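You operate a simulated robot arm through the tools that you are given. There is no shell and no other tool. Be economical: measure what you need, move in short steps, check, and stop when the job is done.

Carry out the task below with a simulated robot arm. There is one attempt and no reset: what you move stays moved.

TASK
Take the stopper from the brown table and leave it on the spanner there. Put the pan on the brown table away on the sink bench. Take the dustpan on the brown table and put it away on the shelf under the press bench. Take the white boat on the brown table and put it away on the top of the grey tile. Take the tent card from the wooden table and put it on top of the white paper pack there. Put the blue filter that says "used" from the cream table on the shelf under the cream table. Close the filter drawer. Take the green cap and put it on top of the green cover. Do these in any order. Set down upright: tent card, blue filter.

It is judged by the outcome, as a careful person would: the job done as asked, and still so three seconds after it is handed in. It fails if anything else is knocked over, pushed out of place, dropped, spilled or broken. Lids that push on must go on centred and level and be pressed home; caps that screw on are set level and turned clockwise until they are tight.

THE ROBOT
A 6-joint arm with a two-finger gripper on a trunk, on a base that drives. Base frame: it is fixed to the floor where the robot stands at the start and does not move with it; the origin is under the middle of the robot, x ahead of it, y to its left, z up. Readings come in m, degrees, newtons and seconds.
With the tool pointing down near the work surface it reaches from about 0.24 to 0.48 m from the robot's upright axis, wherever it stands. Its first joint turns from -115.0 to 115.0 degrees. Places, roughly: blue filter [5.25, -5.25, 0.75]; dustpan (14x13x8 cm) [1.7, -0.4, 0.8]; filter drawer [3.7, -5.2, 0.8]; green cap (9x9x5 cm) [3.4, -0.3, 0.9]; green cover (11x11x4 cm) [2.2, -0.5, 0.8]; pan (9x9x4 cm) [1.4, 0.3, 0.8]; paper pack [6.5, -3, 0.75]; shelf under the cream table [5.5, -5.4, 0.2]; shelf under the press bench [6.3, -7.4, 0.2]; sink bench [-2.2, -5.4, 0.8]; spanner (16x5x2 cm) [0.7, 0, 0.8]; stopper (4x4x3 cm) [0.5, 0.2, 0.8]; tent card [6.25, -3, 0.75]; top of the grey tile (22x18 cm) [8.88, -1.88, 0.76]; white boat (8x4x3 cm) [2, -0.4, 0.8]. Payload 2.1 kg.
The TCP is the grasp point between the finger pads, 0.02 m short of the fingertips. In the tool frame z runs along the fingers and y along their closing line. Largest opening 0.1 m; the body of the gripper starts 0.063 m behind the TCP.
Orientation is that of the tool frame in the base frame, as [roll, pitch, yaw] about the fixed x, y, z axes, in that order (R = Rz(yaw) Ry(pitch) Rx(roll)). With the fingers straight down and closing along the base's y, the tool's x points along the base's -x, its y along +y and its z along -z.

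THE INTERFACE
- The arm moves only by the tool servo_tool. Its arguments are lists of equal length, an entry for each row: "slide": the shift along the base's x, y, z in units of 40 mm (1.0 is 40 mm), a list of three; "rot": the turn, a rotation vector about the base's x, y, z in units of 4 degrees (1.0 is 4 degrees), a list of three; "fingers": the finger opening in m, from 0 to 0.1. In form: {"slide": [[dx, dy, dz], ...], "rot": [[rx, ry, rz], ...], "fingers": [fingers, ...]}. A call has 1 to 12 rows; each row shifts and turns the commanded pose from where the row before left it. A call with a number of a shift or a turn outside -1 to 1 is refused whole. A row lasts 0.2 s, in which the tool goes at most 0.05 m and 8.6 degrees; a call with a longer step from one row to the next is refused whole, and so is a gripper value outside its range. Where a pose cannot be reached the arm comes as near as it can. A force on the tool above 40 N (or 10 N above the force at the start of the call, whichever is more), or a blocked arm, ends the call early, and 0.2 s more pass. The fingers move at their own pace (about 0.153 m/s each) and stop on an object; they squeeze with about 33 N. The grip force told is the motor's: it shows also when the fingers shut on nothing. Time passes only in rows, and 0.2 s behind the last, so rows that do not move let the fingers close. It gives the time, the measured TCP pose, the force on the tool (base axes), the opening and the grip force at its end, in the units of the frame above (readings bear some noise), with the torque about the TCP (base axes, N m) and any sound that the robot's microphone picked up.
- Cameras (640 x 400 px; columns grow to the right, rows downward): "scene" is now at [0.0237, 0.1233, 1.3915]; the picture's right is [-0.08, -1.00, 0.00], its down [-0.69, 0.06, -0.72] and it looks along [0.72, -0.06, -0.69] (base axes); focal length 262 px, centre (320, 200). "wrist" rides on the gripper at [0.07, -0.018, -0.099] in the tool frame; the picture's right is [0.26, 0.97, 0.00], its down [-0.75, 0.20, -0.63] and it looks along [-0.61, 0.16, 0.78] (tool axes); focal length 230 px, centre (320, 200). There is no depth. A picture from a camera that has moved, and an enlarged one, comes with that camera's place and axes in the base frame and with its lens. The place of the scene camera against the robot may be out by one fixed shift of up to 0.025 m in any direction.
- camera(camera): a new picture of that camera. No time passes.
- raise_lower(by): slides the trunk up (or, below 0, down) by that many m; the arm and the scene camera ride with it, the base frame stays. It gives what a move gives, with no picture.
- base_move(legs): drives the robot by 1 to 6 legs, each [ahead, turn to the left] in m and degrees, along the robot's own axes; the way and the turn of a leg run together, so that a leg with both is an arc; at most 1.5 m and 180 degrees a leg. The arm and the cameras ride along, it lands a little off, and it stops where it bumps. It gives what a move gives.
- turn_head(pan, tilt): turns the head with the scene camera to pan (to the left, within 155 degrees either way) and tilt (down, from -29 to 69), counted from straight ahead of the robot. It gives what a move gives.
- close_up(camera, box): a new picture of the part [left, top, right, bottom] of that camera's present view, enlarged. No time passes.
- close_job(): hands the job in; it is judged then, once.

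Go step by step. Nothing tells you exact positions but the pictures and the camera data: compare them with the known pose of the tool, close in by small moves and look again before you grip or let go. The budget is 217 turns and 202 pictures, counting those below and the enlarged ones. Unless the task says otherwise, let go and move clear before handing in, and close with one line.

The tools are called after ">>>" as a command line: name --argument value ..., lists and objects as JSON in quotes. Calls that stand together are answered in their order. servo_tool: Moves the arm, as the interface text tells. Its arguments: {"type":"object","properties":{"slide":{"type":"array","items":{"type":"array","items":{"type":"number"}}},"rot":{"type":"array","items":{"type":"array","items":{"type":"number"}}},"fingers":{"type":"array","items":{"type":"number"}}},"required":["slide","rot","fingers"]} The other tools are called the same way: raise_lower (by) slides the trunk up or down; base_move (legs) drives the base; turn_head (pan, tilt) turns the head that bears the scene camera; camera (camera) takes a picture; close_up (camera, box) takes an enlarged picture of a part of a camera's view; close_job () hands the job in.

At the start:

```text
clock: 0.0
ee_pos: [0.3148, 0.0595, 1.0595]
orientation: [180.0, 0.0, -180.0]
contact_force: [0.9, -0.3, 0.6]
torque: [0.01, 0.01, -0.01]
width: 0.0998
grasp_force: 0.0
trunk travel left (down, up): [-0.609, 0.381]
robot x, y, heading: [0.0027, -0.0015, 0.0]
head pan, tilt: [-4.6, 43.9]
```

scene: 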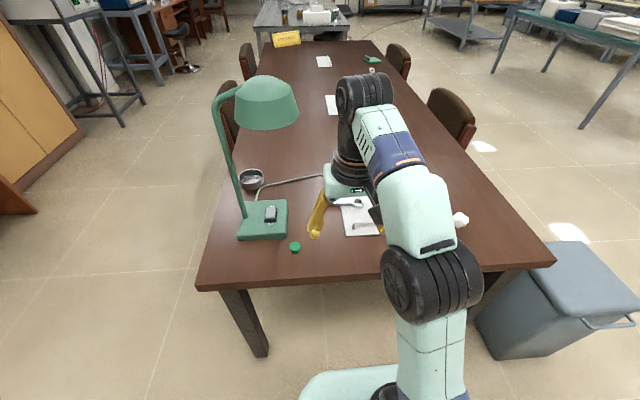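
wrist: 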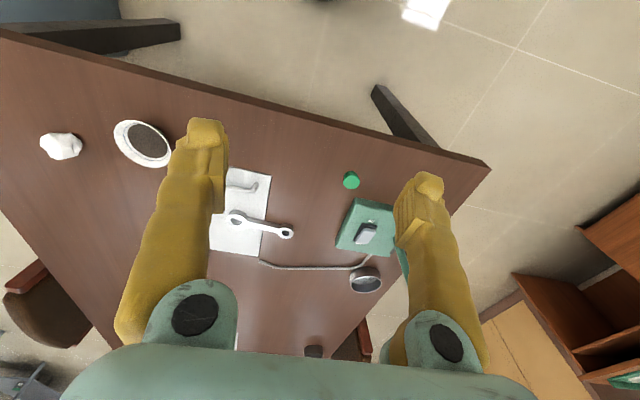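

I see the brown table ahead with the green stopper near left, a spanner on a paper, and a lamp. I will look closer at the near items first.

>>> close_up --camera "scene" --box '[220, 150, 400, 262]'

>>> close_up --camera "wrist" --box '[200, 140, 420, 300]'

```text
3.56 times, centred on (310, 206) of scene
camera zoom: at [0.0237, 0.1233, 1.3915], right [-0.08, -1.0, 0.0], down [-0.69, 0.06, -0.72], along [0.72, -0.06, -0.69], focal length 932 px, centre (356, 179)
```

zoom: 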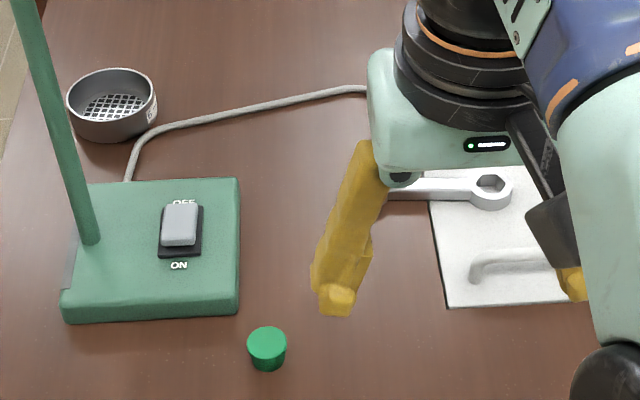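

```text
2.50 times, centred on (310, 220) of wrist
camera zoom: at [0.2471, 0.0405, 1.1593], right [-0.26, 0.97, 0.0], down [0.75, 0.2, 0.63], along [0.61, 0.16, -0.78], focal length 575 px, centre (345, 150)
```

zoom: 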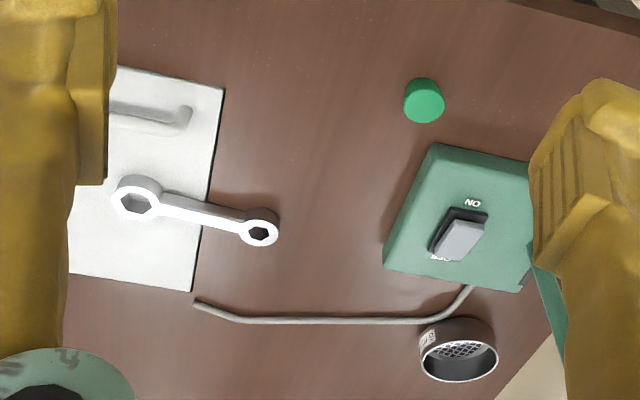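

The stopper top is at about (0.478, 0.162, 0.78), and the spanner's big ring is near (0.656, -0.053). I'll look down to see how far the base clears the table edge.

>>> turn_head --pan 0 --tilt 69

>>> camera --camera "scene"

```text
clock: 0.9
ee_pos: [0.316, 0.0593, 1.0582]
orientation: [-180.0, 0.0, 180.0]
contact_force: [0.2, 0.8, 0.7]
torque: [-0.02, -0.01, 0.01]
width: 0.0997
grasp_force: 0.0
trunk travel left (down, up): [-0.609, 0.381]
robot x, y, heading: [0.0021, 0.0009, 0.0]
head pan, tilt: [0.0, 68.8]
```

```text
197 pictures are left
camera scene: at [-0.0023, 0.1299, 1.361], right [0.0, -1.0, 0.0], down [-0.93, 0.0, -0.36], along [0.36, 0.0, -0.93], focal length 262 px, centre (320, 200)
```

scene: 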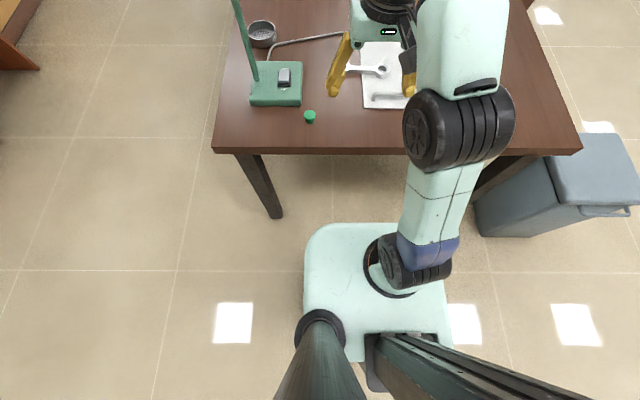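

The platform front is about 0.15 m ahead of the axis and the table edge is near x=0.37. I'll drive 0.19 ahead and stop short of the edge.

>>> base_move --legs '[[0.19, 0]]'

>>> camera --camera "scene"

>>> camera --camera "wrist"

```text
clock: 2.4
ee_pos: [0.504, 0.0592, 1.0598]
orientation: [179.9, 0.1, 180.0]
contact_force: [-0.2, -0.3, 0.1]
torque: [-0.01, 0.03, 0.03]
width: 0.0999
grasp_force: 0.1
trunk travel left (down, up): [-0.609, 0.381]
robot x, y, heading: [0.1861, 0.0005, -0.0]
head pan, tilt: [0.0, 68.8]
```

```text
196 pictures are left
camera scene: at [0.1852, 0.1299, 1.361], right [0.0, -1.0, 0.0], down [-0.93, 0.0, -0.36], along [0.36, 0.0, -0.93], focal length 262 px, centre (320, 200)
```

scene: 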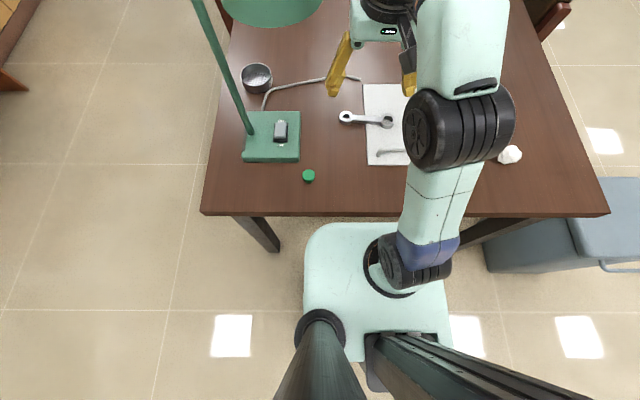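

```text
195 pictures are left
camera wrist: at [0.4345, 0.0403, 1.1593], right [-0.26, 0.97, 0.0], down [0.75, 0.2, 0.63], along [0.61, 0.16, -0.78], focal length 230 px, centre (320, 200)
```

wrist: 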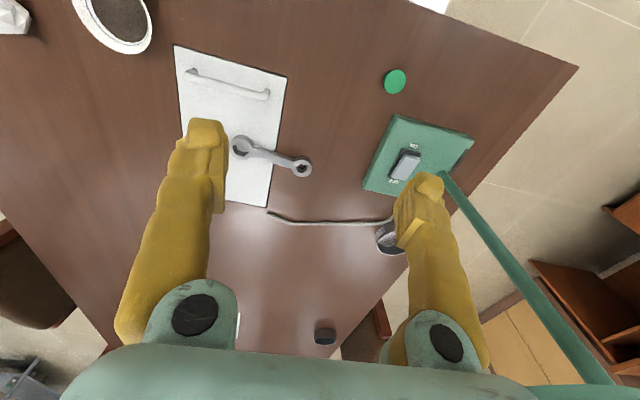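

The lamp's shade hangs close to the arm, so I want a clearer view of it before moving sideways.

>>> turn_head --pan 10 --tilt 35

>>> camera --camera "scene"

```text
clock: 3.4
ee_pos: [0.5023, 0.0588, 1.0601]
orientation: [-180.0, 0.0, -179.9]
contact_force: [0.2, 0.3, -0.7]
torque: [0.01, -0.02, 0.02]
width: 0.0999
grasp_force: 0.0
trunk travel left (down, up): [-0.609, 0.381]
robot x, y, heading: [0.1895, 0.0033, 0.1]
head pan, tilt: [10.0, 35.0]
```

```text
194 pictures are left
camera scene: at [0.2156, 0.1451, 1.4046], right [0.17, -0.98, 0.0], down [-0.57, -0.1, -0.82], along [0.81, 0.14, -0.57], focal length 262 px, centre (320, 200)
```

scene: 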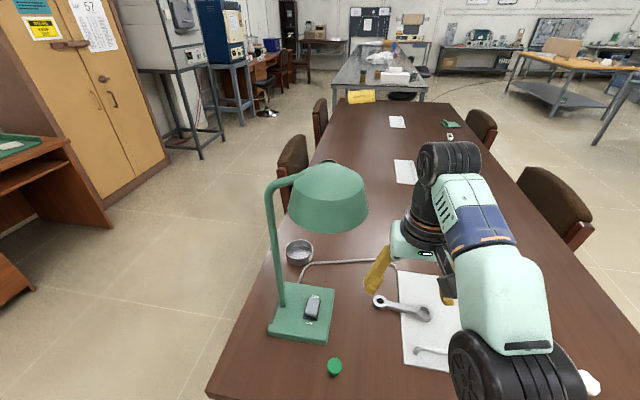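

Shade is about (0.56, 0.19), z 1.12–1.21, so I'll descend first with the arm pulled back, then slide toward the stopper below the shade.

>>> servo_tool --slide '[[-0.39, 0, -1], [-0.39, 0, -1], [-0.39, 0, -1], [-0.39, 0, -1], [0, 0.86, -0.2], [0, 0.86, -0.2], [0, 0.86, -0.2], [0, 0, 0]]' --rot '[[0, 0, 0], [0, 0, 0], [0, 0, 0], [0, 0, 0], [0, 0, 0], [0, 0, 0], [0, 0, 0], [0, 0, 0]]' --fingers '[0.08, 0.08, 0.08, 0.08, 0.08, 0.08, 0.08, 0.08]'

>>> camera --camera "wrist"

>>> camera --camera "scene"

```text
clock: 5.2
ee_pos: [0.4378, 0.1639, 0.8756]
orientation: [-179.9, -0.1, -180.0]
contact_force: [-0.3, -0.6, 0.2]
torque: [-0.06, 0.04, 0.01]
width: 0.08
grasp_force: 0.1
trunk travel left (down, up): [-0.609, 0.381]
robot x, y, heading: [0.1847, -0.001, 0.2]
head pan, tilt: [10.0, 35.0]
```

```text
193 pictures are left
camera wrist: at [0.3709, 0.1443, 0.9738], right [-0.26, 0.97, 0.0], down [0.75, 0.2, 0.63], along [0.61, 0.16, -0.78], focal length 230 px, centre (320, 200)
```

wrist: 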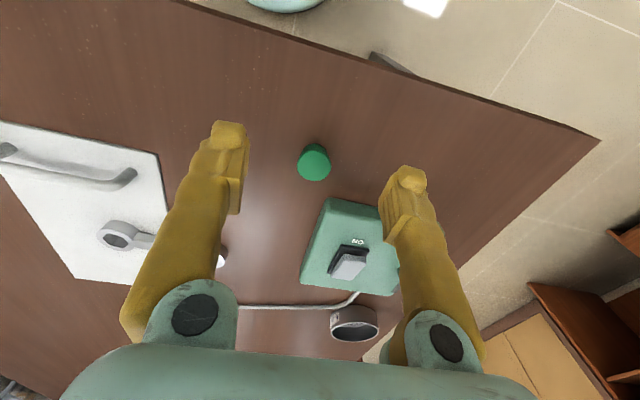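

```text
192 pictures are left
camera scene: at [0.2153, 0.1445, 1.4048], right [0.17, -0.98, 0.0], down [-0.56, -0.1, -0.82], along [0.81, 0.14, -0.57], focal length 262 px, centre (320, 200)
```

scene: 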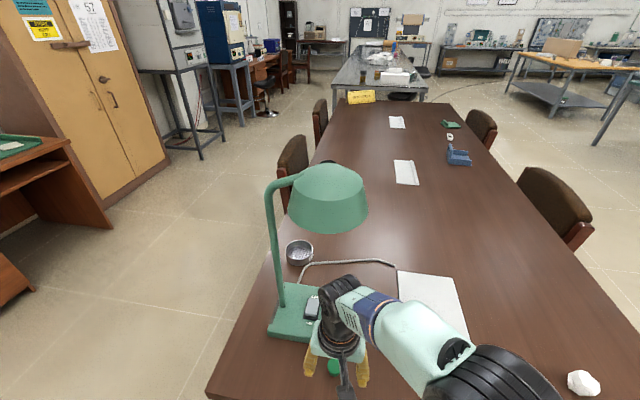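

The stopper is at (0.475, 0.165); I'll move over it and descend to just above.

>>> servo_tool --slide '[[0.47, 0, -0.6], [0.47, 0.02, -0.6], [0, 0, -0.5], [0, 0, 0]]' --rot '[[0, 0, 0], [0, 0, 0], [0, 0, 0], [0, 0, 0]]' --fingers '[0.08, 0.08, 0.08, 0.08]'

>>> camera --camera "wrist"

```text
clock: 6.2
ee_pos: [0.4772, 0.1622, 0.8064]
orientation: [180.0, 0.0, 179.9]
contact_force: [0.3, -0.5, -0.5]
torque: [0.04, -0.04, 0.0]
width: 0.0802
grasp_force: 0.1
trunk travel left (down, up): [-0.609, 0.381]
robot x, y, heading: [0.1892, -0.0044, 0.0]
head pan, tilt: [10.0, 35.0]
```

```text
191 pictures are left
camera wrist: at [0.409, 0.1434, 0.9069], right [-0.26, 0.97, 0.0], down [0.75, 0.2, 0.63], along [0.61, 0.16, -0.78], focal length 230 px, centre (320, 200)
```

wrist: 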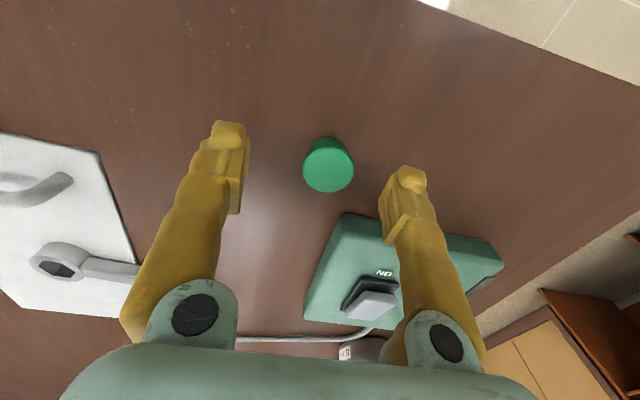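

Stopper centre is near (0.483, 0.168). I'll correct, lower, and grip it.

>>> servo_tool --slide '[[0.12, 0.13, -0.4], [0, 0, -0.38], [0, 0, 0], [0, 0, 0], [0, 0, 0], [0, 0, 0]]' --rot '[[0, 0, 0], [0, 0, 0], [0, 0, 0], [0, 0, 0], [0, 0, 0], [0, 0, 0]]' --fingers '[0.08, 0.08, 0.08, 0.02, 0.02, 0.02]'

>>> camera --camera "wrist"

```text
clock: 7.1
ee_pos: [0.4814, 0.1631, 0.7786]
orientation: [179.6, 0.3, 180.0]
contact_force: [-3.5, -14.9, 27.9]
torque: [-0.84, 0.1, -0.37]
width: 0.0272
grasp_force: 5.8
trunk travel left (down, up): [-0.609, 0.381]
robot x, y, heading: [0.1865, 0.0005, -0.3]
head pan, tilt: [10.0, 35.0]
stopped in row 4: the force on the tool passed its limit at 47 N (the readings are from after the stop); the commanded pose is now the measured one
```

```text
190 pictures are left
camera wrist: at [0.413, 0.1435, 0.8785], right [-0.26, 0.97, 0.0], down [0.75, 0.2, 0.64], along [0.61, 0.17, -0.77], focal length 230 px, centre (320, 200)
```

wrist: 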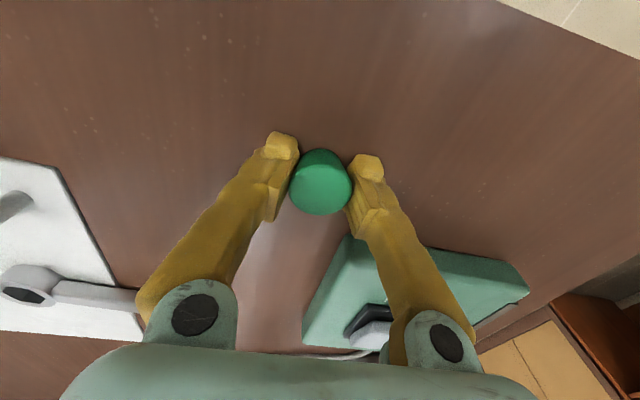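

The fingertips appear to have touched the table (top ≈0.758). I'll open, rise a bit, and recheck.

>>> servo_tool --slide '[[0, 0, 0], [0, 0, 0.2], [0, 0, 0]]' --rot '[[0, 0, 0], [0, 0, 0], [0, 0, 0]]' --fingers '[0.07, 0.07, 0.07]'

>>> camera --camera "wrist"

```text
clock: 7.6
ee_pos: [0.4847, 0.1703, 0.7802]
orientation: [179.3, 1.1, -179.8]
contact_force: [-6.8, 13.9, 18.9]
torque: [0.36, 0.67, -0.34]
width: 0.0638
grasp_force: 0.0
trunk travel left (down, up): [-0.609, 0.381]
robot x, y, heading: [0.1912, 0.0025, 0.3]
head pan, tilt: [10.0, 35.0]
stopped in row 2: the force on the tool passed its limit at 47 N (the readings are from after the stop); the commanded pose is now the measured one
```

```text
189 pictures are left
camera wrist: at [0.4134, 0.1506, 0.8785], right [-0.26, 0.97, 0.01], down [0.74, 0.2, 0.65], along [0.62, 0.17, -0.76], focal length 230 px, centre (320, 200)
```

wrist: 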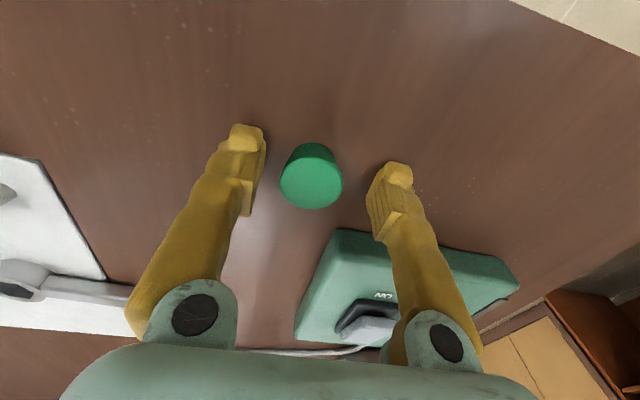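

A force is still present without obvious fingertip cause, so I check the scene view for arm contact with something.

>>> camera --camera "scene"

>>> servo_tool --slide '[[0, 0, 0]]' --rot '[[0, 0, 0]]' --fingers '[0.07]'

```text
188 pictures are left
camera scene: at [0.2114, 0.1495, 1.404], right [0.18, -0.98, 0.0], down [-0.56, -0.1, -0.82], along [0.81, 0.14, -0.57], focal length 262 px, centre (320, 200)
```

scene: 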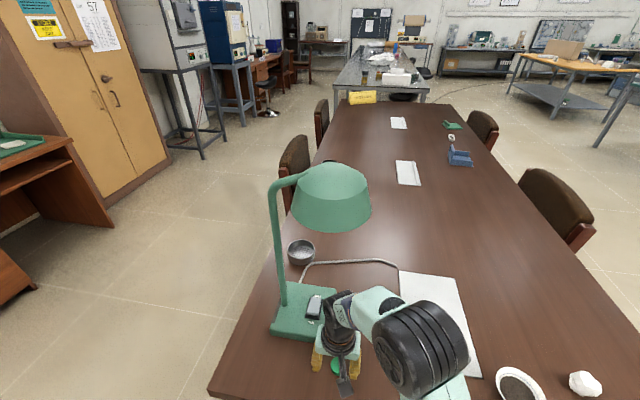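

```text
clock: 8.0
ee_pos: [0.4835, 0.1723, 0.7792]
orientation: [179.6, 0.9, -179.8]
contact_force: [-2.4, 2.6, 13.5]
torque: [-0.52, 0.1, -0.11]
width: 0.069
grasp_force: 0.1
trunk travel left (down, up): [-0.609, 0.381]
robot x, y, heading: [0.1917, 0.0023, 0.0]
head pan, tilt: [10.0, 35.0]
```

No arm collision is visible; it is the fingertips on the table. I raise 12 mm.

>>> servo_tool --slide '[[0, 0, 0.15], [0, 0, 0.15], [0, 0, 0]]' --rot '[[0, 0, 0], [0, 0, 0], [0, 0, 0]]' --fingers '[0.07, 0.07, 0.07]'

>>> camera --camera "wrist"

```text
clock: 8.8
ee_pos: [0.4851, 0.1709, 0.79]
orientation: [179.6, 0.8, -179.7]
contact_force: [-0.7, 0.5, 0.0]
torque: [-0.03, -0.01, 0.01]
width: 0.0701
grasp_force: 0.0
trunk travel left (down, up): [-0.609, 0.381]
robot x, y, heading: [0.189, 0.0042, 0.1]
head pan, tilt: [10.0, 35.0]
```

```text
187 pictures are left
camera wrist: at [0.4152, 0.1507, 0.8899], right [-0.26, 0.96, 0.0], down [0.74, 0.2, 0.64], along [0.62, 0.17, -0.77], focal length 230 px, centre (320, 200)
```

wrist: 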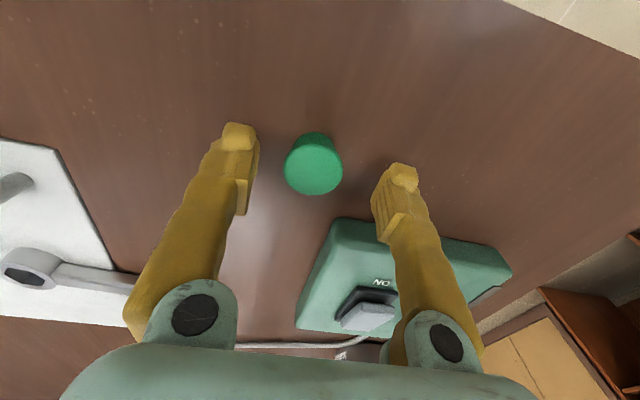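

Now no contact; table top is about 0.76. I'll align to the stopper at (0.476, 0.164) and grip at z 0.785.

>>> servo_tool --slide '[[-0.2, -0.16, -0.12], [0, 0, 0], [0, 0, 0], [0, 0, 0], [0, 0, 0]]' --rot '[[-0.1, 0.2, 0], [0, 0, 0], [0, 0, 0], [0, 0, 0], [0, 0, 0]]' --fingers '[0.07, 0.07, 0.02, 0.02, 0.02]'

>>> camera --camera "wrist"

```text
clock: 10.0
ee_pos: [0.4762, 0.1633, 0.7861]
orientation: [-180.0, 0.0, -179.7]
contact_force: [-0.8, -0.3, 0.2]
torque: [-0.01, 0.03, 0.01]
width: 0.0281
grasp_force: 33.4
trunk travel left (down, up): [-0.609, 0.381]
robot x, y, heading: [0.1869, 0.0036, 0.2]
head pan, tilt: [10.0, 35.0]
```

```text
186 pictures are left
camera wrist: at [0.4085, 0.1444, 0.8861], right [-0.26, 0.96, 0.0], down [0.75, 0.2, 0.63], along [0.61, 0.17, -0.78], focal length 230 px, centre (320, 200)
```

wrist: 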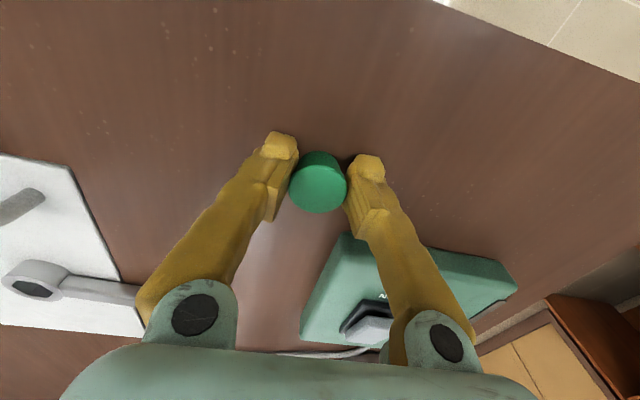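

Stopper gripped. I'll lift and carry it toward the spanner, stopping short to look.

>>> servo_tool --slide '[[0, 0, 0.9], [0, 0, 0.9], [0.3, -0.9, 0], [0.3, -0.9, 0], [0.3, -0.9, 0], [0.3, -0.9, 0], [0, 0, 0]]' --rot '[[0, 0, 0], [0, 0, 0], [0, 0, 0], [0, 0, 0], [0, 0, 0], [0, 0, 0], [0, 0, 0]]' --fingers '[0.02, 0.02, 0.02, 0.02, 0.02, 0.02, 0.02]'

>>> camera --camera "wrist"

>>> close_up --camera "wrist" --box '[220, 140, 420, 265]'

```text
clock: 11.6
ee_pos: [0.5252, 0.0201, 0.8579]
orientation: [180.0, -0.1, -179.7]
contact_force: [-0.1, 0.7, 0.0]
torque: [-0.01, 0.01, 0.0]
width: 0.0284
grasp_force: 32.9
trunk travel left (down, up): [-0.609, 0.381]
robot x, y, heading: [0.1863, 0.0022, -0.1]
head pan, tilt: [10.0, 35.0]
```

```text
185 pictures are left
camera wrist: at [0.4565, 0.0012, 0.9585], right [-0.26, 0.96, 0.0], down [0.75, 0.2, 0.63], along [0.61, 0.16, -0.78], focal length 230 px, centre (320, 200)
```

wrist: 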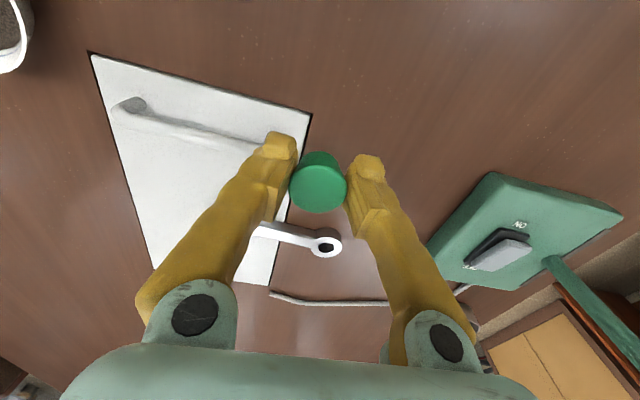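

```text
3.20 times, centred on (320, 202) of wrist
camera zoom: at [0.4565, 0.0012, 0.9585], right [-0.26, 0.96, 0.0], down [0.75, 0.2, 0.63], along [0.61, 0.16, -0.78], focal length 736 px, centre (320, 192)
```

zoom: 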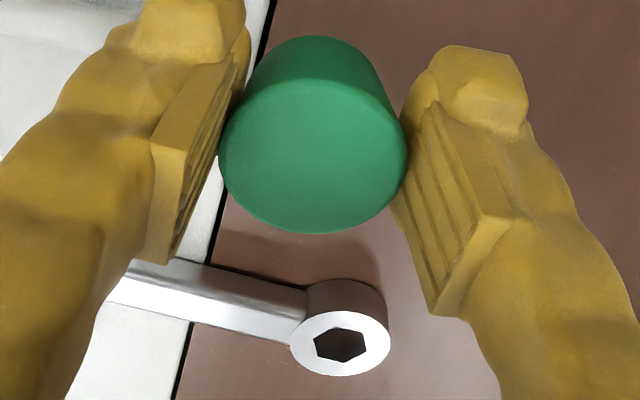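

The stopper's about 3 cm wide; the spanner's big hole is too wide for it, but the small ring (3.7 cm, hole 2 cm), near (0.672, 0.066, 0.775), will carry it. I edge the base 2 cm ahead for reach.

>>> base_move --legs '[[0.02, 0]]'

>>> servo_tool --slide '[[0.7, 0.3, 0], [0.7, 0.3, 0], [0.7, 0.3, 0], [0, 0, 0]]' --rot '[[0, 0, 0], [0, 0, 0], [0, 0, 0], [0, 0, 0]]' --fingers '[0.02, 0.02, 0.02, 0.02]'

>>> camera --camera "wrist"

```text
clock: 12.3
ee_pos: [0.5455, 0.0207, 0.8598]
orientation: [180.0, 0.0, -179.7]
contact_force: [0.0, -0.1, -0.1]
torque: [-0.01, 0.03, 0.01]
width: 0.028
grasp_force: 32.8
trunk travel left (down, up): [-0.609, 0.381]
robot x, y, heading: [0.2077, 0.0002, 0.2]
head pan, tilt: [10.0, 35.0]
```

```text
clock: 13.3
ee_pos: [0.6285, 0.0545, 0.8592]
orientation: [180.0, -0.1, -179.7]
contact_force: [0.6, 0.8, -0.3]
torque: [0.02, -0.03, -0.01]
width: 0.0281
grasp_force: 32.9
trunk travel left (down, up): [-0.609, 0.381]
robot x, y, heading: [0.2054, 0.0, -0.1]
head pan, tilt: [10.0, 35.0]
```

```text
183 pictures are left
camera wrist: at [0.5604, 0.0357, 0.9582], right [-0.26, 0.96, 0.0], down [0.75, 0.2, 0.63], along [0.61, 0.17, -0.78], focal length 230 px, centre (320, 200)
```

wrist: 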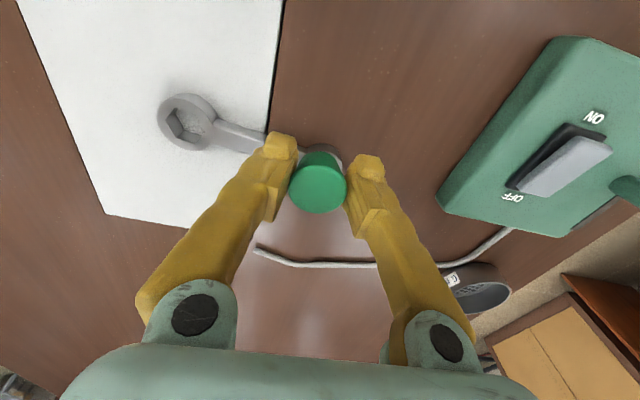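

The ring is just behind the stopper in this view; a close-up to fix the offset.

>>> close_up --camera "wrist" --box '[240, 110, 400, 220]'

>>> turn_head --pan -15 --tilt 55

>>> camera --camera "scene"

```text
3.64 times, centred on (320, 165) of wrist
camera zoom: at [0.5604, 0.0357, 0.9582], right [-0.26, 0.96, 0.0], down [0.75, 0.2, 0.63], along [0.61, 0.17, -0.78], focal length 837 px, centre (320, 327)
```

zoom: 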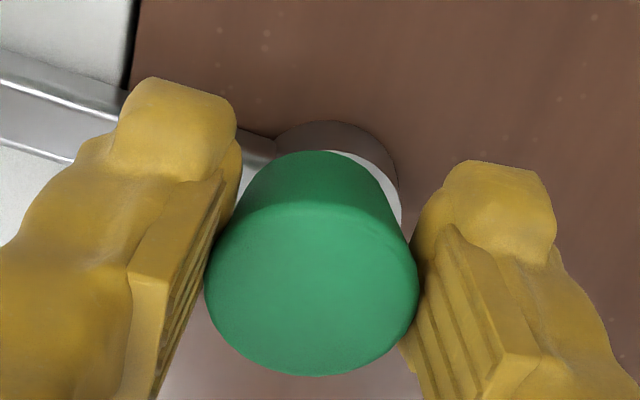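

```text
clock: 14.2
ee_pos: [0.6288, 0.0552, 0.8582]
orientation: [-179.9, -0.1, -179.7]
contact_force: [0.5, 0.8, -0.4]
torque: [-0.03, 0.02, -0.03]
width: 0.0281
grasp_force: 32.8
trunk travel left (down, up): [-0.609, 0.381]
robot x, y, heading: [0.2096, 0.0001, 0.3]
head pan, tilt: [-15.0, 55.0]
```

```text
181 pictures are left
camera scene: at [0.2182, 0.1114, 1.3765], right [-0.26, -0.97, 0.0], down [-0.79, 0.21, -0.57], along [0.55, -0.15, -0.82], focal length 262 px, centre (320, 200)
```

scene: 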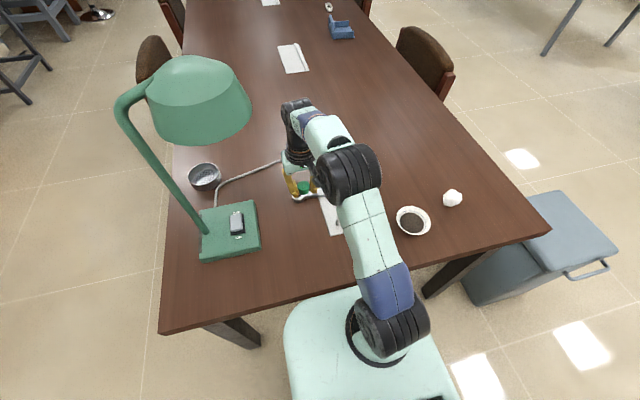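

Ring centre ≈ (0.669, 0.067). I'll move over it and lower to about 1 cm above.

>>> servo_tool --slide '[[0.5, 0.15, -0.3], [0.51, 0.15, -0.4], [0, 0, -0.35], [0, 0, 0]]' --rot '[[0, 0, 0], [0, 0, 0], [0, 0, 0], [0, 0, 0]]' --fingers '[0.02, 0.02, 0.02, 0.02]'

>>> close_up --camera "wrist" --box '[240, 110, 400, 220]'

>>> close_up --camera "scene" --box '[250, 140, 350, 210]'

```text
clock: 15.2
ee_pos: [0.6688, 0.0674, 0.8171]
orientation: [-179.9, -0.1, -179.7]
contact_force: [0.1, 0.2, 0.3]
torque: [0.01, -0.01, 0.01]
width: 0.0281
grasp_force: 33.0
trunk travel left (down, up): [-0.609, 0.381]
robot x, y, heading: [0.21, -0.0018, 0.4]
head pan, tilt: [-15.0, 55.0]
```

```text
3.64 times, centred on (320, 165) of wrist
camera zoom: at [0.6007, 0.0482, 0.9167], right [-0.26, 0.96, 0.0], down [0.75, 0.2, 0.63], along [0.61, 0.17, -0.78], focal length 837 px, centre (320, 327)
```

zoom: 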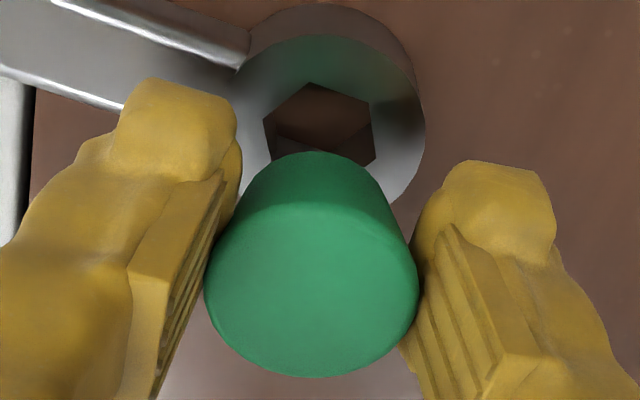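

```text
5.71 times, centred on (300, 175) of scene
camera zoom: at [0.2183, 0.1114, 1.3764], right [-0.26, -0.97, 0.0], down [-0.79, 0.21, -0.57], along [0.55, -0.15, -0.82], focal length 1497 px, centre (434, 343)
```

zoom: 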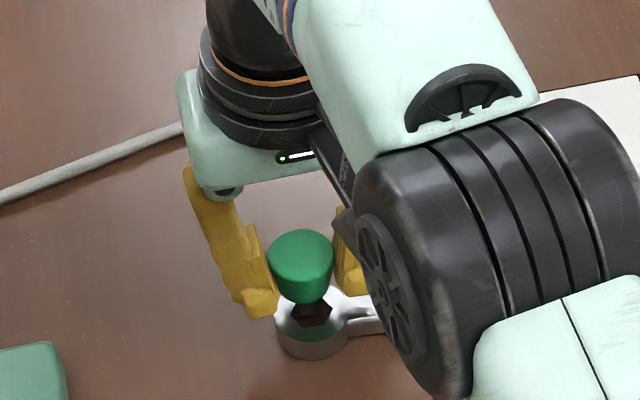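

Aligned within a couple of mm. Lowering slowly until contact.

>>> servo_tool --slide '[[-0.05, 0, -0.2], [0, 0, -0.1], [0, 0, 0]]' --rot '[[0, 0, 0], [0, 0, 0], [0, 0, 0]]' --fingers '[0.02, 0.02, 0.02]'

>>> close_up --camera "wrist" --box '[240, 110, 400, 220]'

>>> close_up --camera "scene" --box '[250, 140, 350, 210]'

```text
clock: 16.0
ee_pos: [0.6664, 0.0674, 0.8053]
orientation: [179.9, 0.0, -179.7]
contact_force: [0.3, 0.4, 0.0]
torque: [0.0, -0.03, -0.01]
width: 0.028
grasp_force: 33.0
trunk travel left (down, up): [-0.609, 0.381]
robot x, y, heading: [0.2071, 0.0019, 0.1]
head pan, tilt: [-15.0, 55.0]
```

```text
3.64 times, centred on (320, 165) of wrist
camera zoom: at [0.5989, 0.0482, 0.9046], right [-0.26, 0.96, 0.0], down [0.75, 0.2, 0.63], along [0.61, 0.17, -0.78], focal length 837 px, centre (320, 327)
```

zoom: 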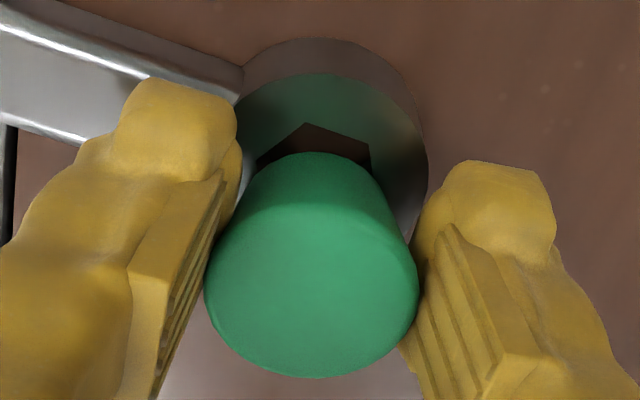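

```text
5.71 times, centred on (300, 175) of scene
camera zoom: at [0.2181, 0.1113, 1.3764], right [-0.26, -0.97, 0.0], down [-0.79, 0.21, -0.57], along [0.55, -0.15, -0.82], focal length 1497 px, centre (434, 343)
```

zoom: 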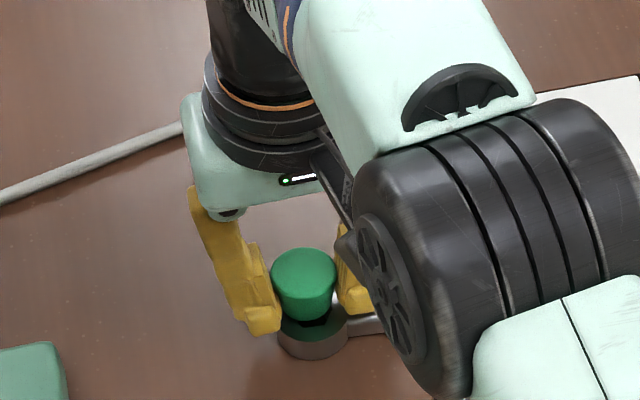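

Still slightly above; continuing down in small steps until a touch shows.

>>> servo_tool --slide '[[-0.02, 0.03, -0.1], [0, 0, 0]]' --rot '[[0, 0, 0], [0, 0, 0]]' --fingers '[0.02, 0.02]'

>>> servo_tool --slide '[[0, 0, -0.07], [0, 0, 0]]' --rot '[[0, 0, 0], [0, 0, 0]]' --fingers '[0.02, 0.02]'

>>> close_up --camera "wrist" --box '[240, 110, 400, 220]'

```text
clock: 16.6
ee_pos: [0.6674, 0.0686, 0.8027]
orientation: [179.9, 0.2, -179.7]
contact_force: [4.0, -1.9, 14.6]
torque: [-0.23, -0.18, 0.03]
width: 0.0278
grasp_force: 33.1
trunk travel left (down, up): [-0.609, 0.381]
robot x, y, heading: [0.2082, 0.0054, 0.3]
head pan, tilt: [-15.0, 55.0]
```

```text
clock: 17.2
ee_pos: [0.6652, 0.0689, 0.8007]
orientation: [179.9, 0.3, -179.7]
contact_force: [10.0, 0.0, 33.3]
torque: [-0.11, -0.33, 0.05]
width: 0.0275
grasp_force: 32.8
trunk travel left (down, up): [-0.609, 0.381]
robot x, y, heading: [0.2024, -0.0014, -0.1]
head pan, tilt: [-15.0, 55.0]
```

```text
3.64 times, centred on (320, 165) of wrist
camera zoom: at [0.5966, 0.0498, 0.8998], right [-0.26, 0.96, 0.0], down [0.74, 0.2, 0.64], along [0.61, 0.17, -0.77], focal length 837 px, centre (320, 327)
```

zoom: 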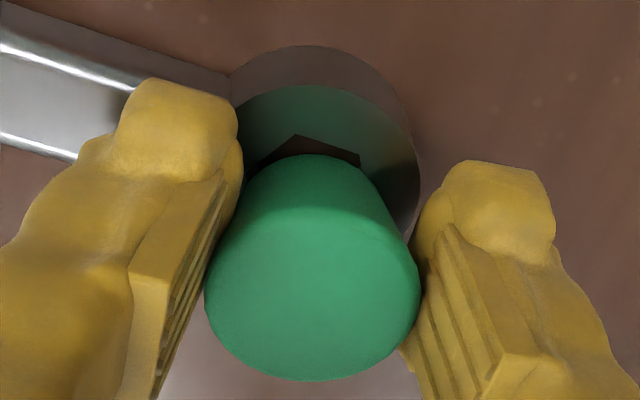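

Contact confirmed, but the ring sits ~5 mm nearer (x≈0.660). I'll lift slightly, shift, and recheck.

>>> servo_tool --slide '[[0, 0, 0.25], [-0.14, 0, 0], [0, 0, 0]]' --rot '[[0, 0, 0], [0, 0, 0], [0, 0, 0]]' --fingers '[0.02, 0.02, 0.02]'

>>> close_up --camera "wrist" --box '[240, 110, 400, 220]'

>>> close_up --camera "scene" --box '[250, 140, 350, 210]'

```text
clock: 18.0
ee_pos: [0.6622, 0.0705, 0.8071]
orientation: [-179.9, -0.2, -179.7]
contact_force: [0.1, -0.2, 0.4]
torque: [0.02, 0.01, 0.0]
width: 0.0275
grasp_force: 33.3
trunk travel left (down, up): [-0.609, 0.381]
robot x, y, heading: [0.2059, -0.0015, 0.3]
head pan, tilt: [-15.0, 55.0]
```

```text
3.64 times, centred on (320, 165) of wrist
camera zoom: at [0.5932, 0.0504, 0.9073], right [-0.26, 0.96, 0.0], down [0.75, 0.2, 0.63], along [0.6, 0.16, -0.78], focal length 837 px, centre (320, 327)
```

zoom: 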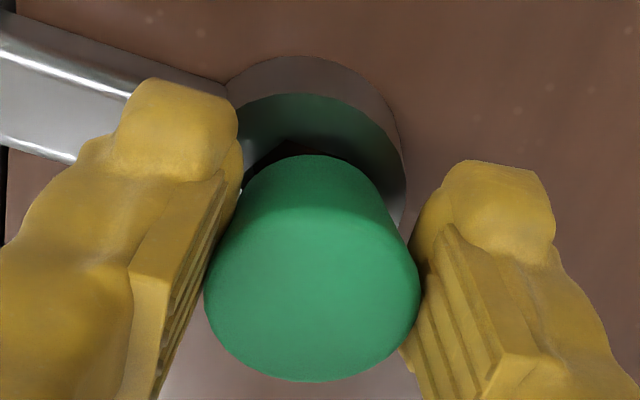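

```text
5.71 times, centred on (300, 175) of scene
camera zoom: at [0.2185, 0.1114, 1.3763], right [-0.26, -0.97, 0.0], down [-0.79, 0.21, -0.57], along [0.55, -0.15, -0.82], focal length 1497 px, centre (434, 343)
```

zoom: 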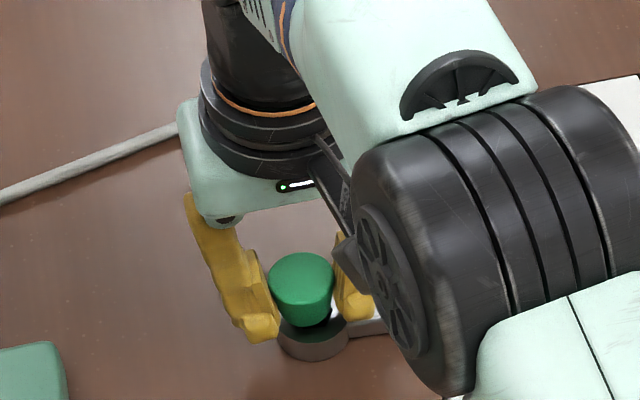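

Ring centre computes to (0.660, 0.0675). Small correction, then lower to contact.

>>> servo_tool --slide '[[-0.06, -0.07, 0], [0, 0, -0.1], [0, 0, -0.04], [0, 0, 0]]' --rot '[[0, 0, 0], [0, 0, 0], [0, 0, 0], [0, 0, 0]]' --fingers '[0.02, 0.02, 0.02, 0.02]'

>>> close_up --camera "wrist" --box '[240, 110, 400, 220]'

>>> close_up --camera "scene" --box '[250, 140, 350, 210]'

```text
clock: 19.0
ee_pos: [0.6585, 0.0672, 0.8021]
orientation: [-179.9, 0.0, -179.6]
contact_force: [-0.8, 0.1, 0.2]
torque: [-0.02, 0.01, 0.02]
width: 0.0277
grasp_force: 33.0
trunk travel left (down, up): [-0.609, 0.381]
robot x, y, heading: [0.209, -0.0031, 0.3]
head pan, tilt: [-15.0, 55.0]
```

```text
3.64 times, centred on (320, 165) of wrist
camera zoom: at [0.5907, 0.047, 0.902], right [-0.26, 0.96, 0.0], down [0.75, 0.2, 0.63], along [0.61, 0.17, -0.78], focal length 837 px, centre (320, 327)
```

zoom: 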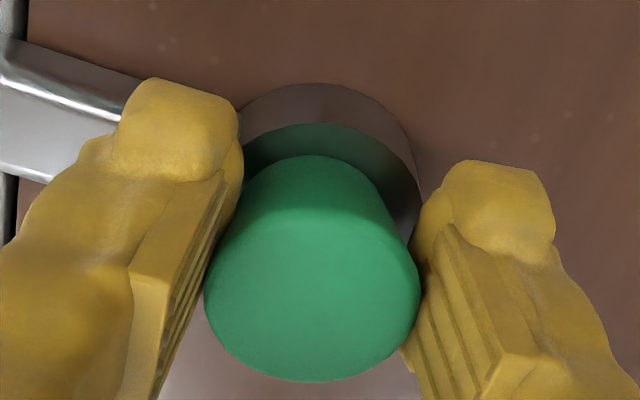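

```text
5.71 times, centred on (300, 175) of scene
camera zoom: at [0.2182, 0.1113, 1.3764], right [-0.26, -0.97, 0.0], down [-0.79, 0.21, -0.57], along [0.55, -0.15, -0.82], focal length 1497 px, centre (434, 343)
```

zoom: 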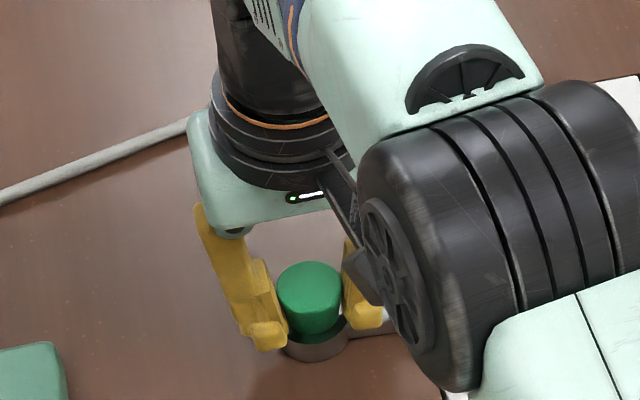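

Now nearly concentric. Lower to a light touch and release.

>>> servo_tool --slide '[[0, 0, -0.04], [0, 0, -0.03], [0, 0, 0]]' --rot '[[0, 0, 0], [0, 0, 0], [0, 0, 0]]' --fingers '[0.02, 0.02, 0.02]'

```text
clock: 19.8
ee_pos: [0.6581, 0.0658, 0.8012]
orientation: [179.9, 0.1, -179.7]
contact_force: [4.3, 0.2, 15.2]
torque: [-0.07, -0.12, -0.01]
width: 0.0279
grasp_force: 33.3
trunk travel left (down, up): [-0.609, 0.381]
robot x, y, heading: [0.2064, 0.0057, -0.1]
head pan, tilt: [-15.0, 55.0]
```

>>> servo_tool --slide '[[0, 0, 0.04], [0, 0, 0], [0, 0, 0], [0, 0, 0]]' --rot '[[0, 0, 0], [0, 0, 0], [0, 0, 0], [0, 0, 0]]' --fingers '[0.025, 0.035, 0.05, 0.05]'

>>> close_up --camera "wrist" --box '[240, 110, 400, 220]'

>>> close_up --camera "scene" --box '[250, 140, 350, 210]'

```text
clock: 20.8
ee_pos: [0.6579, 0.0657, 0.8002]
orientation: [180.0, 0.0, -179.6]
contact_force: [-0.1, -0.2, 0.4]
torque: [0.01, 0.03, 0.0]
width: 0.0501
grasp_force: 0.0
trunk travel left (down, up): [-0.609, 0.381]
robot x, y, heading: [0.2082, 0.0001, -0.1]
head pan, tilt: [-15.0, 55.0]
```

```text
3.64 times, centred on (320, 165) of wrist
camera zoom: at [0.5906, 0.0477, 0.8997], right [-0.26, 0.96, 0.0], down [0.75, 0.2, 0.63], along [0.61, 0.17, -0.78], focal length 837 px, centre (320, 327)
```

zoom: 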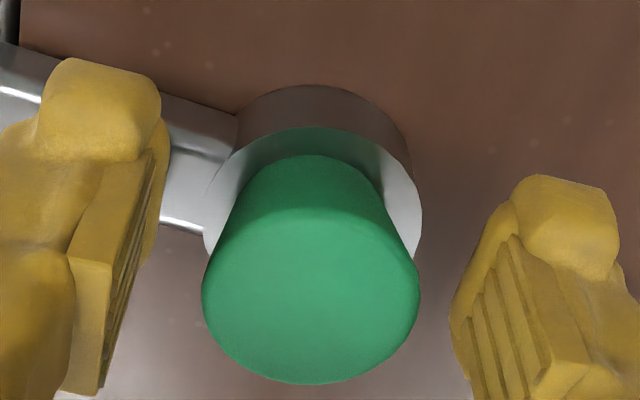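

```text
5.71 times, centred on (300, 175) of scene
camera zoom: at [0.2181, 0.1113, 1.3764], right [-0.26, -0.97, 0.0], down [-0.79, 0.21, -0.57], along [0.55, -0.15, -0.82], focal length 1497 px, centre (434, 343)
```

zoom: 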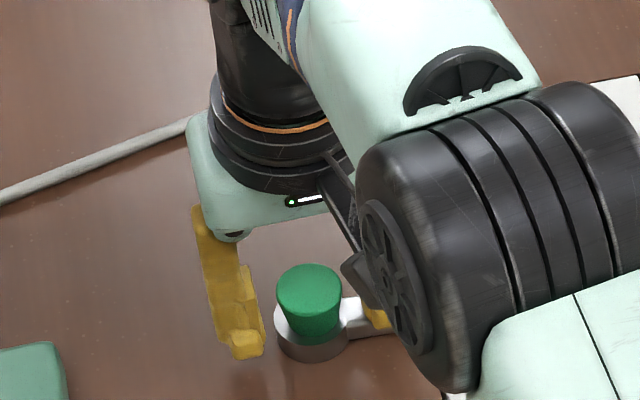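

The stopper stands steadily on the spanner ring. I'll withdraw upward and away from the lamp, then survey the table for the next items.

>>> servo_tool --slide '[[0, 0, 0.5], [0, 0, 1], [0, 0, 1], [0, -1, 0.5], [0, -1, 0.5], [0, -1, 0.5], [-0.5, -1, 0.5], [-0.5, -0.6, 0.9], [-1, 0, 0.7], [-1, 0, 0.7], [0, 0, 0]]' --rot '[[0, 0, 0], [0, 0, 0], [0, 0, 0], [0, 0, 0], [0, 0, 0], [0, 0, 0], [0, 0, 0], [0, 0, 0], [0, 0, 0], [0, 0, 0], [0, 0, 0]]' --fingers '[0.06, 0.06, 0.06, 0.06, 0.06, 0.06, 0.06, 0.06, 0.06, 0.06, 0.06]'

>>> turn_head --pan 5 --tilt 25

>>> camera --camera "scene"

>>> close_up --camera "scene" --box '[280, 60, 540, 222]'

```text
clock: 23.2
ee_pos: [0.5274, -0.107, 1.0427]
orientation: [179.9, -0.1, -179.7]
contact_force: [0.4, -0.3, -0.3]
torque: [0.04, 0.0, -0.01]
width: 0.0603
grasp_force: 0.1
out of reach, approached as far as the arm can: row 5, 6, 7, 8
trunk travel left (down, up): [-0.609, 0.381]
robot x, y, heading: [0.2061, 0.0004, 0.4]
head pan, tilt: [-15.0, 55.0]
```

```text
clock: 24.2
ee_pos: [0.5265, -0.1068, 1.043]
orientation: [-179.9, -0.1, -179.7]
contact_force: [0.0, 0.6, 0.3]
torque: [-0.03, -0.03, 0.01]
width: 0.0598
grasp_force: 0.0
trunk travel left (down, up): [-0.609, 0.381]
robot x, y, heading: [0.2057, 0.0005, 0.2]
head pan, tilt: [5.0, 25.0]
```

```text
169 pictures are left
camera scene: at [0.2403, 0.1378, 1.4204], right [0.09, -1.0, 0.0], down [-0.42, -0.04, -0.91], along [0.9, 0.08, -0.42], focal length 262 px, centre (320, 200)
```

scene: 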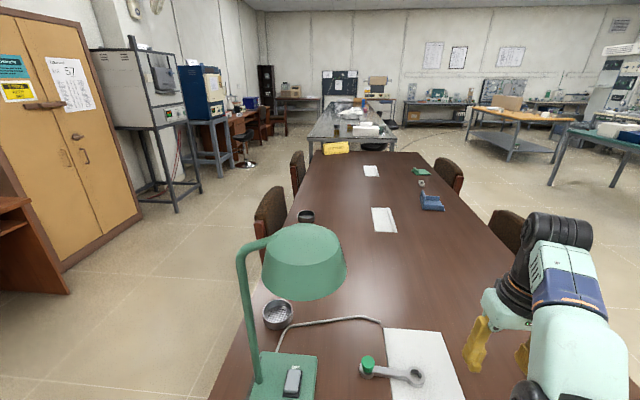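

```text
2.46 times, centred on (410, 141) of scene
camera zoom: at [0.2403, 0.1378, 1.4204], right [0.09, -1.0, 0.0], down [-0.42, -0.04, -0.91], along [0.9, 0.08, -0.42], focal length 645 px, centre (98, 345)
```

zoom: 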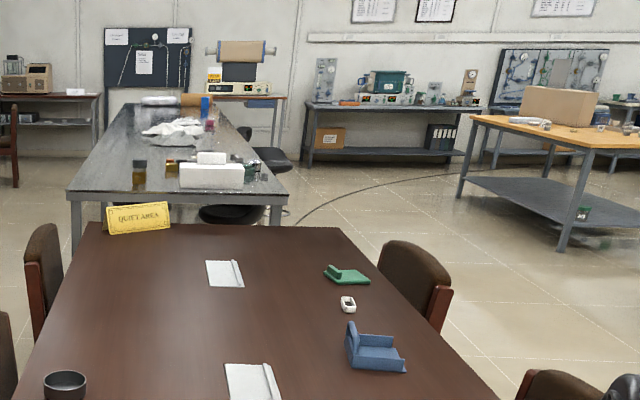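

I see the pan (black dish, near x 1.4), dustpan (blue), white boat and green cover further on the right side. I'll back out and drive round the right side of the table to find gaps between chairs.

>>> base_move --legs '[[-0.45, 0], [0, -90], [1.5, 0], [0.1, 0], [0, 90], [1.2, 0]]'

>>> turn_head --pan 45 --tilt 28

>>> camera --camera "scene"

```text
clock: 47.9
ee_pos: [1.2493, -1.7243, 1.043]
orientation: [-179.9, -0.1, 179.0]
contact_force: [-0.4, 0.8, -1.3]
torque: [0.03, 0.04, 0.02]
width: 0.0597
grasp_force: 0.1
trunk travel left (down, up): [-0.609, 0.381]
robot x, y, heading: [0.9312, -1.6111, -1.1]
head pan, tilt: [5.0, 25.0]
```

```text
clock: 48.9
ee_pos: [1.25, -1.7253, 1.0429]
orientation: [-179.9, 0.0, 179.0]
contact_force: [0.0, 0.7, -0.7]
torque: [0.01, -0.01, -0.01]
width: 0.06
grasp_force: 0.1
trunk travel left (down, up): [-0.609, 0.381]
robot x, y, heading: [0.9346, -1.6083, -1.2]
head pan, tilt: [45.0, 28.0]
```

```text
167 pictures are left
camera scene: at [0.9418, -1.4166, 1.4157], right [0.69, -0.72, 0.0], down [-0.34, -0.33, -0.88], along [0.64, 0.61, -0.47], focal length 262 px, centre (320, 200)
```

scene: 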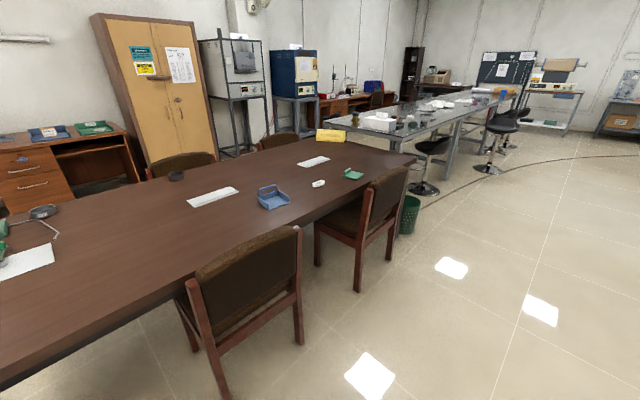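

Gap between the right-hand chairs runs x≈1.52–2.08. I'll drive to x≈1.8 and face the table there.

>>> base_move --legs '[[0.865, 0], [0, 91.2], [0.65, 0]]'

>>> turn_head --pan 0 --tilt 50

>>> camera --camera "scene"

>>> camera --camera "wrist"

```text
clock: 60.6
ee_pos: [1.889, -0.6568, 1.0425]
orientation: [-179.9, 0.0, -88.6]
contact_force: [0.8, -0.4, -0.3]
torque: [-0.04, -0.03, 0.0]
width: 0.0601
grasp_force: 0.1
trunk travel left (down, up): [-0.609, 0.381]
robot x, y, heading: [1.7853, -0.981, 91.1]
head pan, tilt: [45.0, 28.0]
```

```text
clock: 61.7
ee_pos: [1.889, -0.6553, 1.0423]
orientation: [-179.9, 0.0, -88.8]
contact_force: [-0.8, -0.1, 0.2]
torque: [0.02, -0.01, -0.01]
width: 0.0598
grasp_force: 0.0
trunk travel left (down, up): [-0.609, 0.381]
robot x, y, heading: [1.7885, -0.9762, 91.2]
head pan, tilt: [0.0, 50.0]
```

```text
166 pictures are left
camera scene: at [1.6492, -0.9739, 1.383], right [1.0, 0.02, 0.0], down [0.02, -0.77, -0.64], along [-0.01, 0.64, -0.77], focal length 262 px, centre (320, 200)
```

scene: 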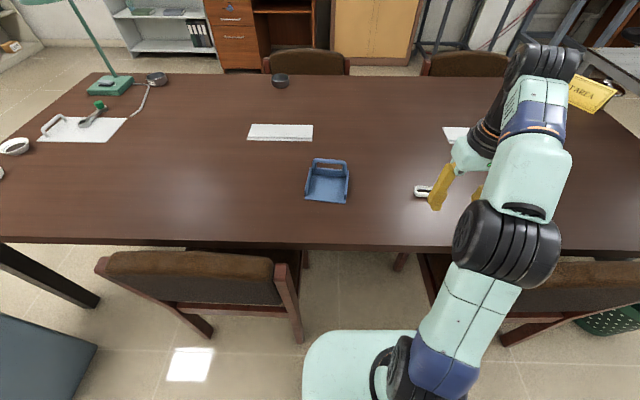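

```text
165 pictures are left
camera wrist: at [1.9103, -0.7253, 1.142], right [-0.96, -0.28, 0.0], down [-0.22, 0.75, 0.63], along [-0.18, 0.6, -0.78], focal length 230 px, centre (320, 200)
```

wrist: 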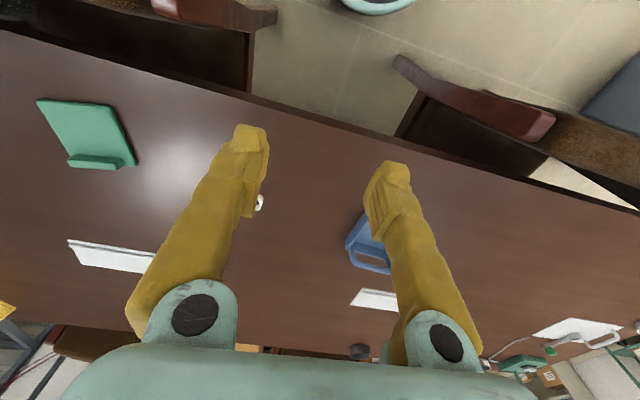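

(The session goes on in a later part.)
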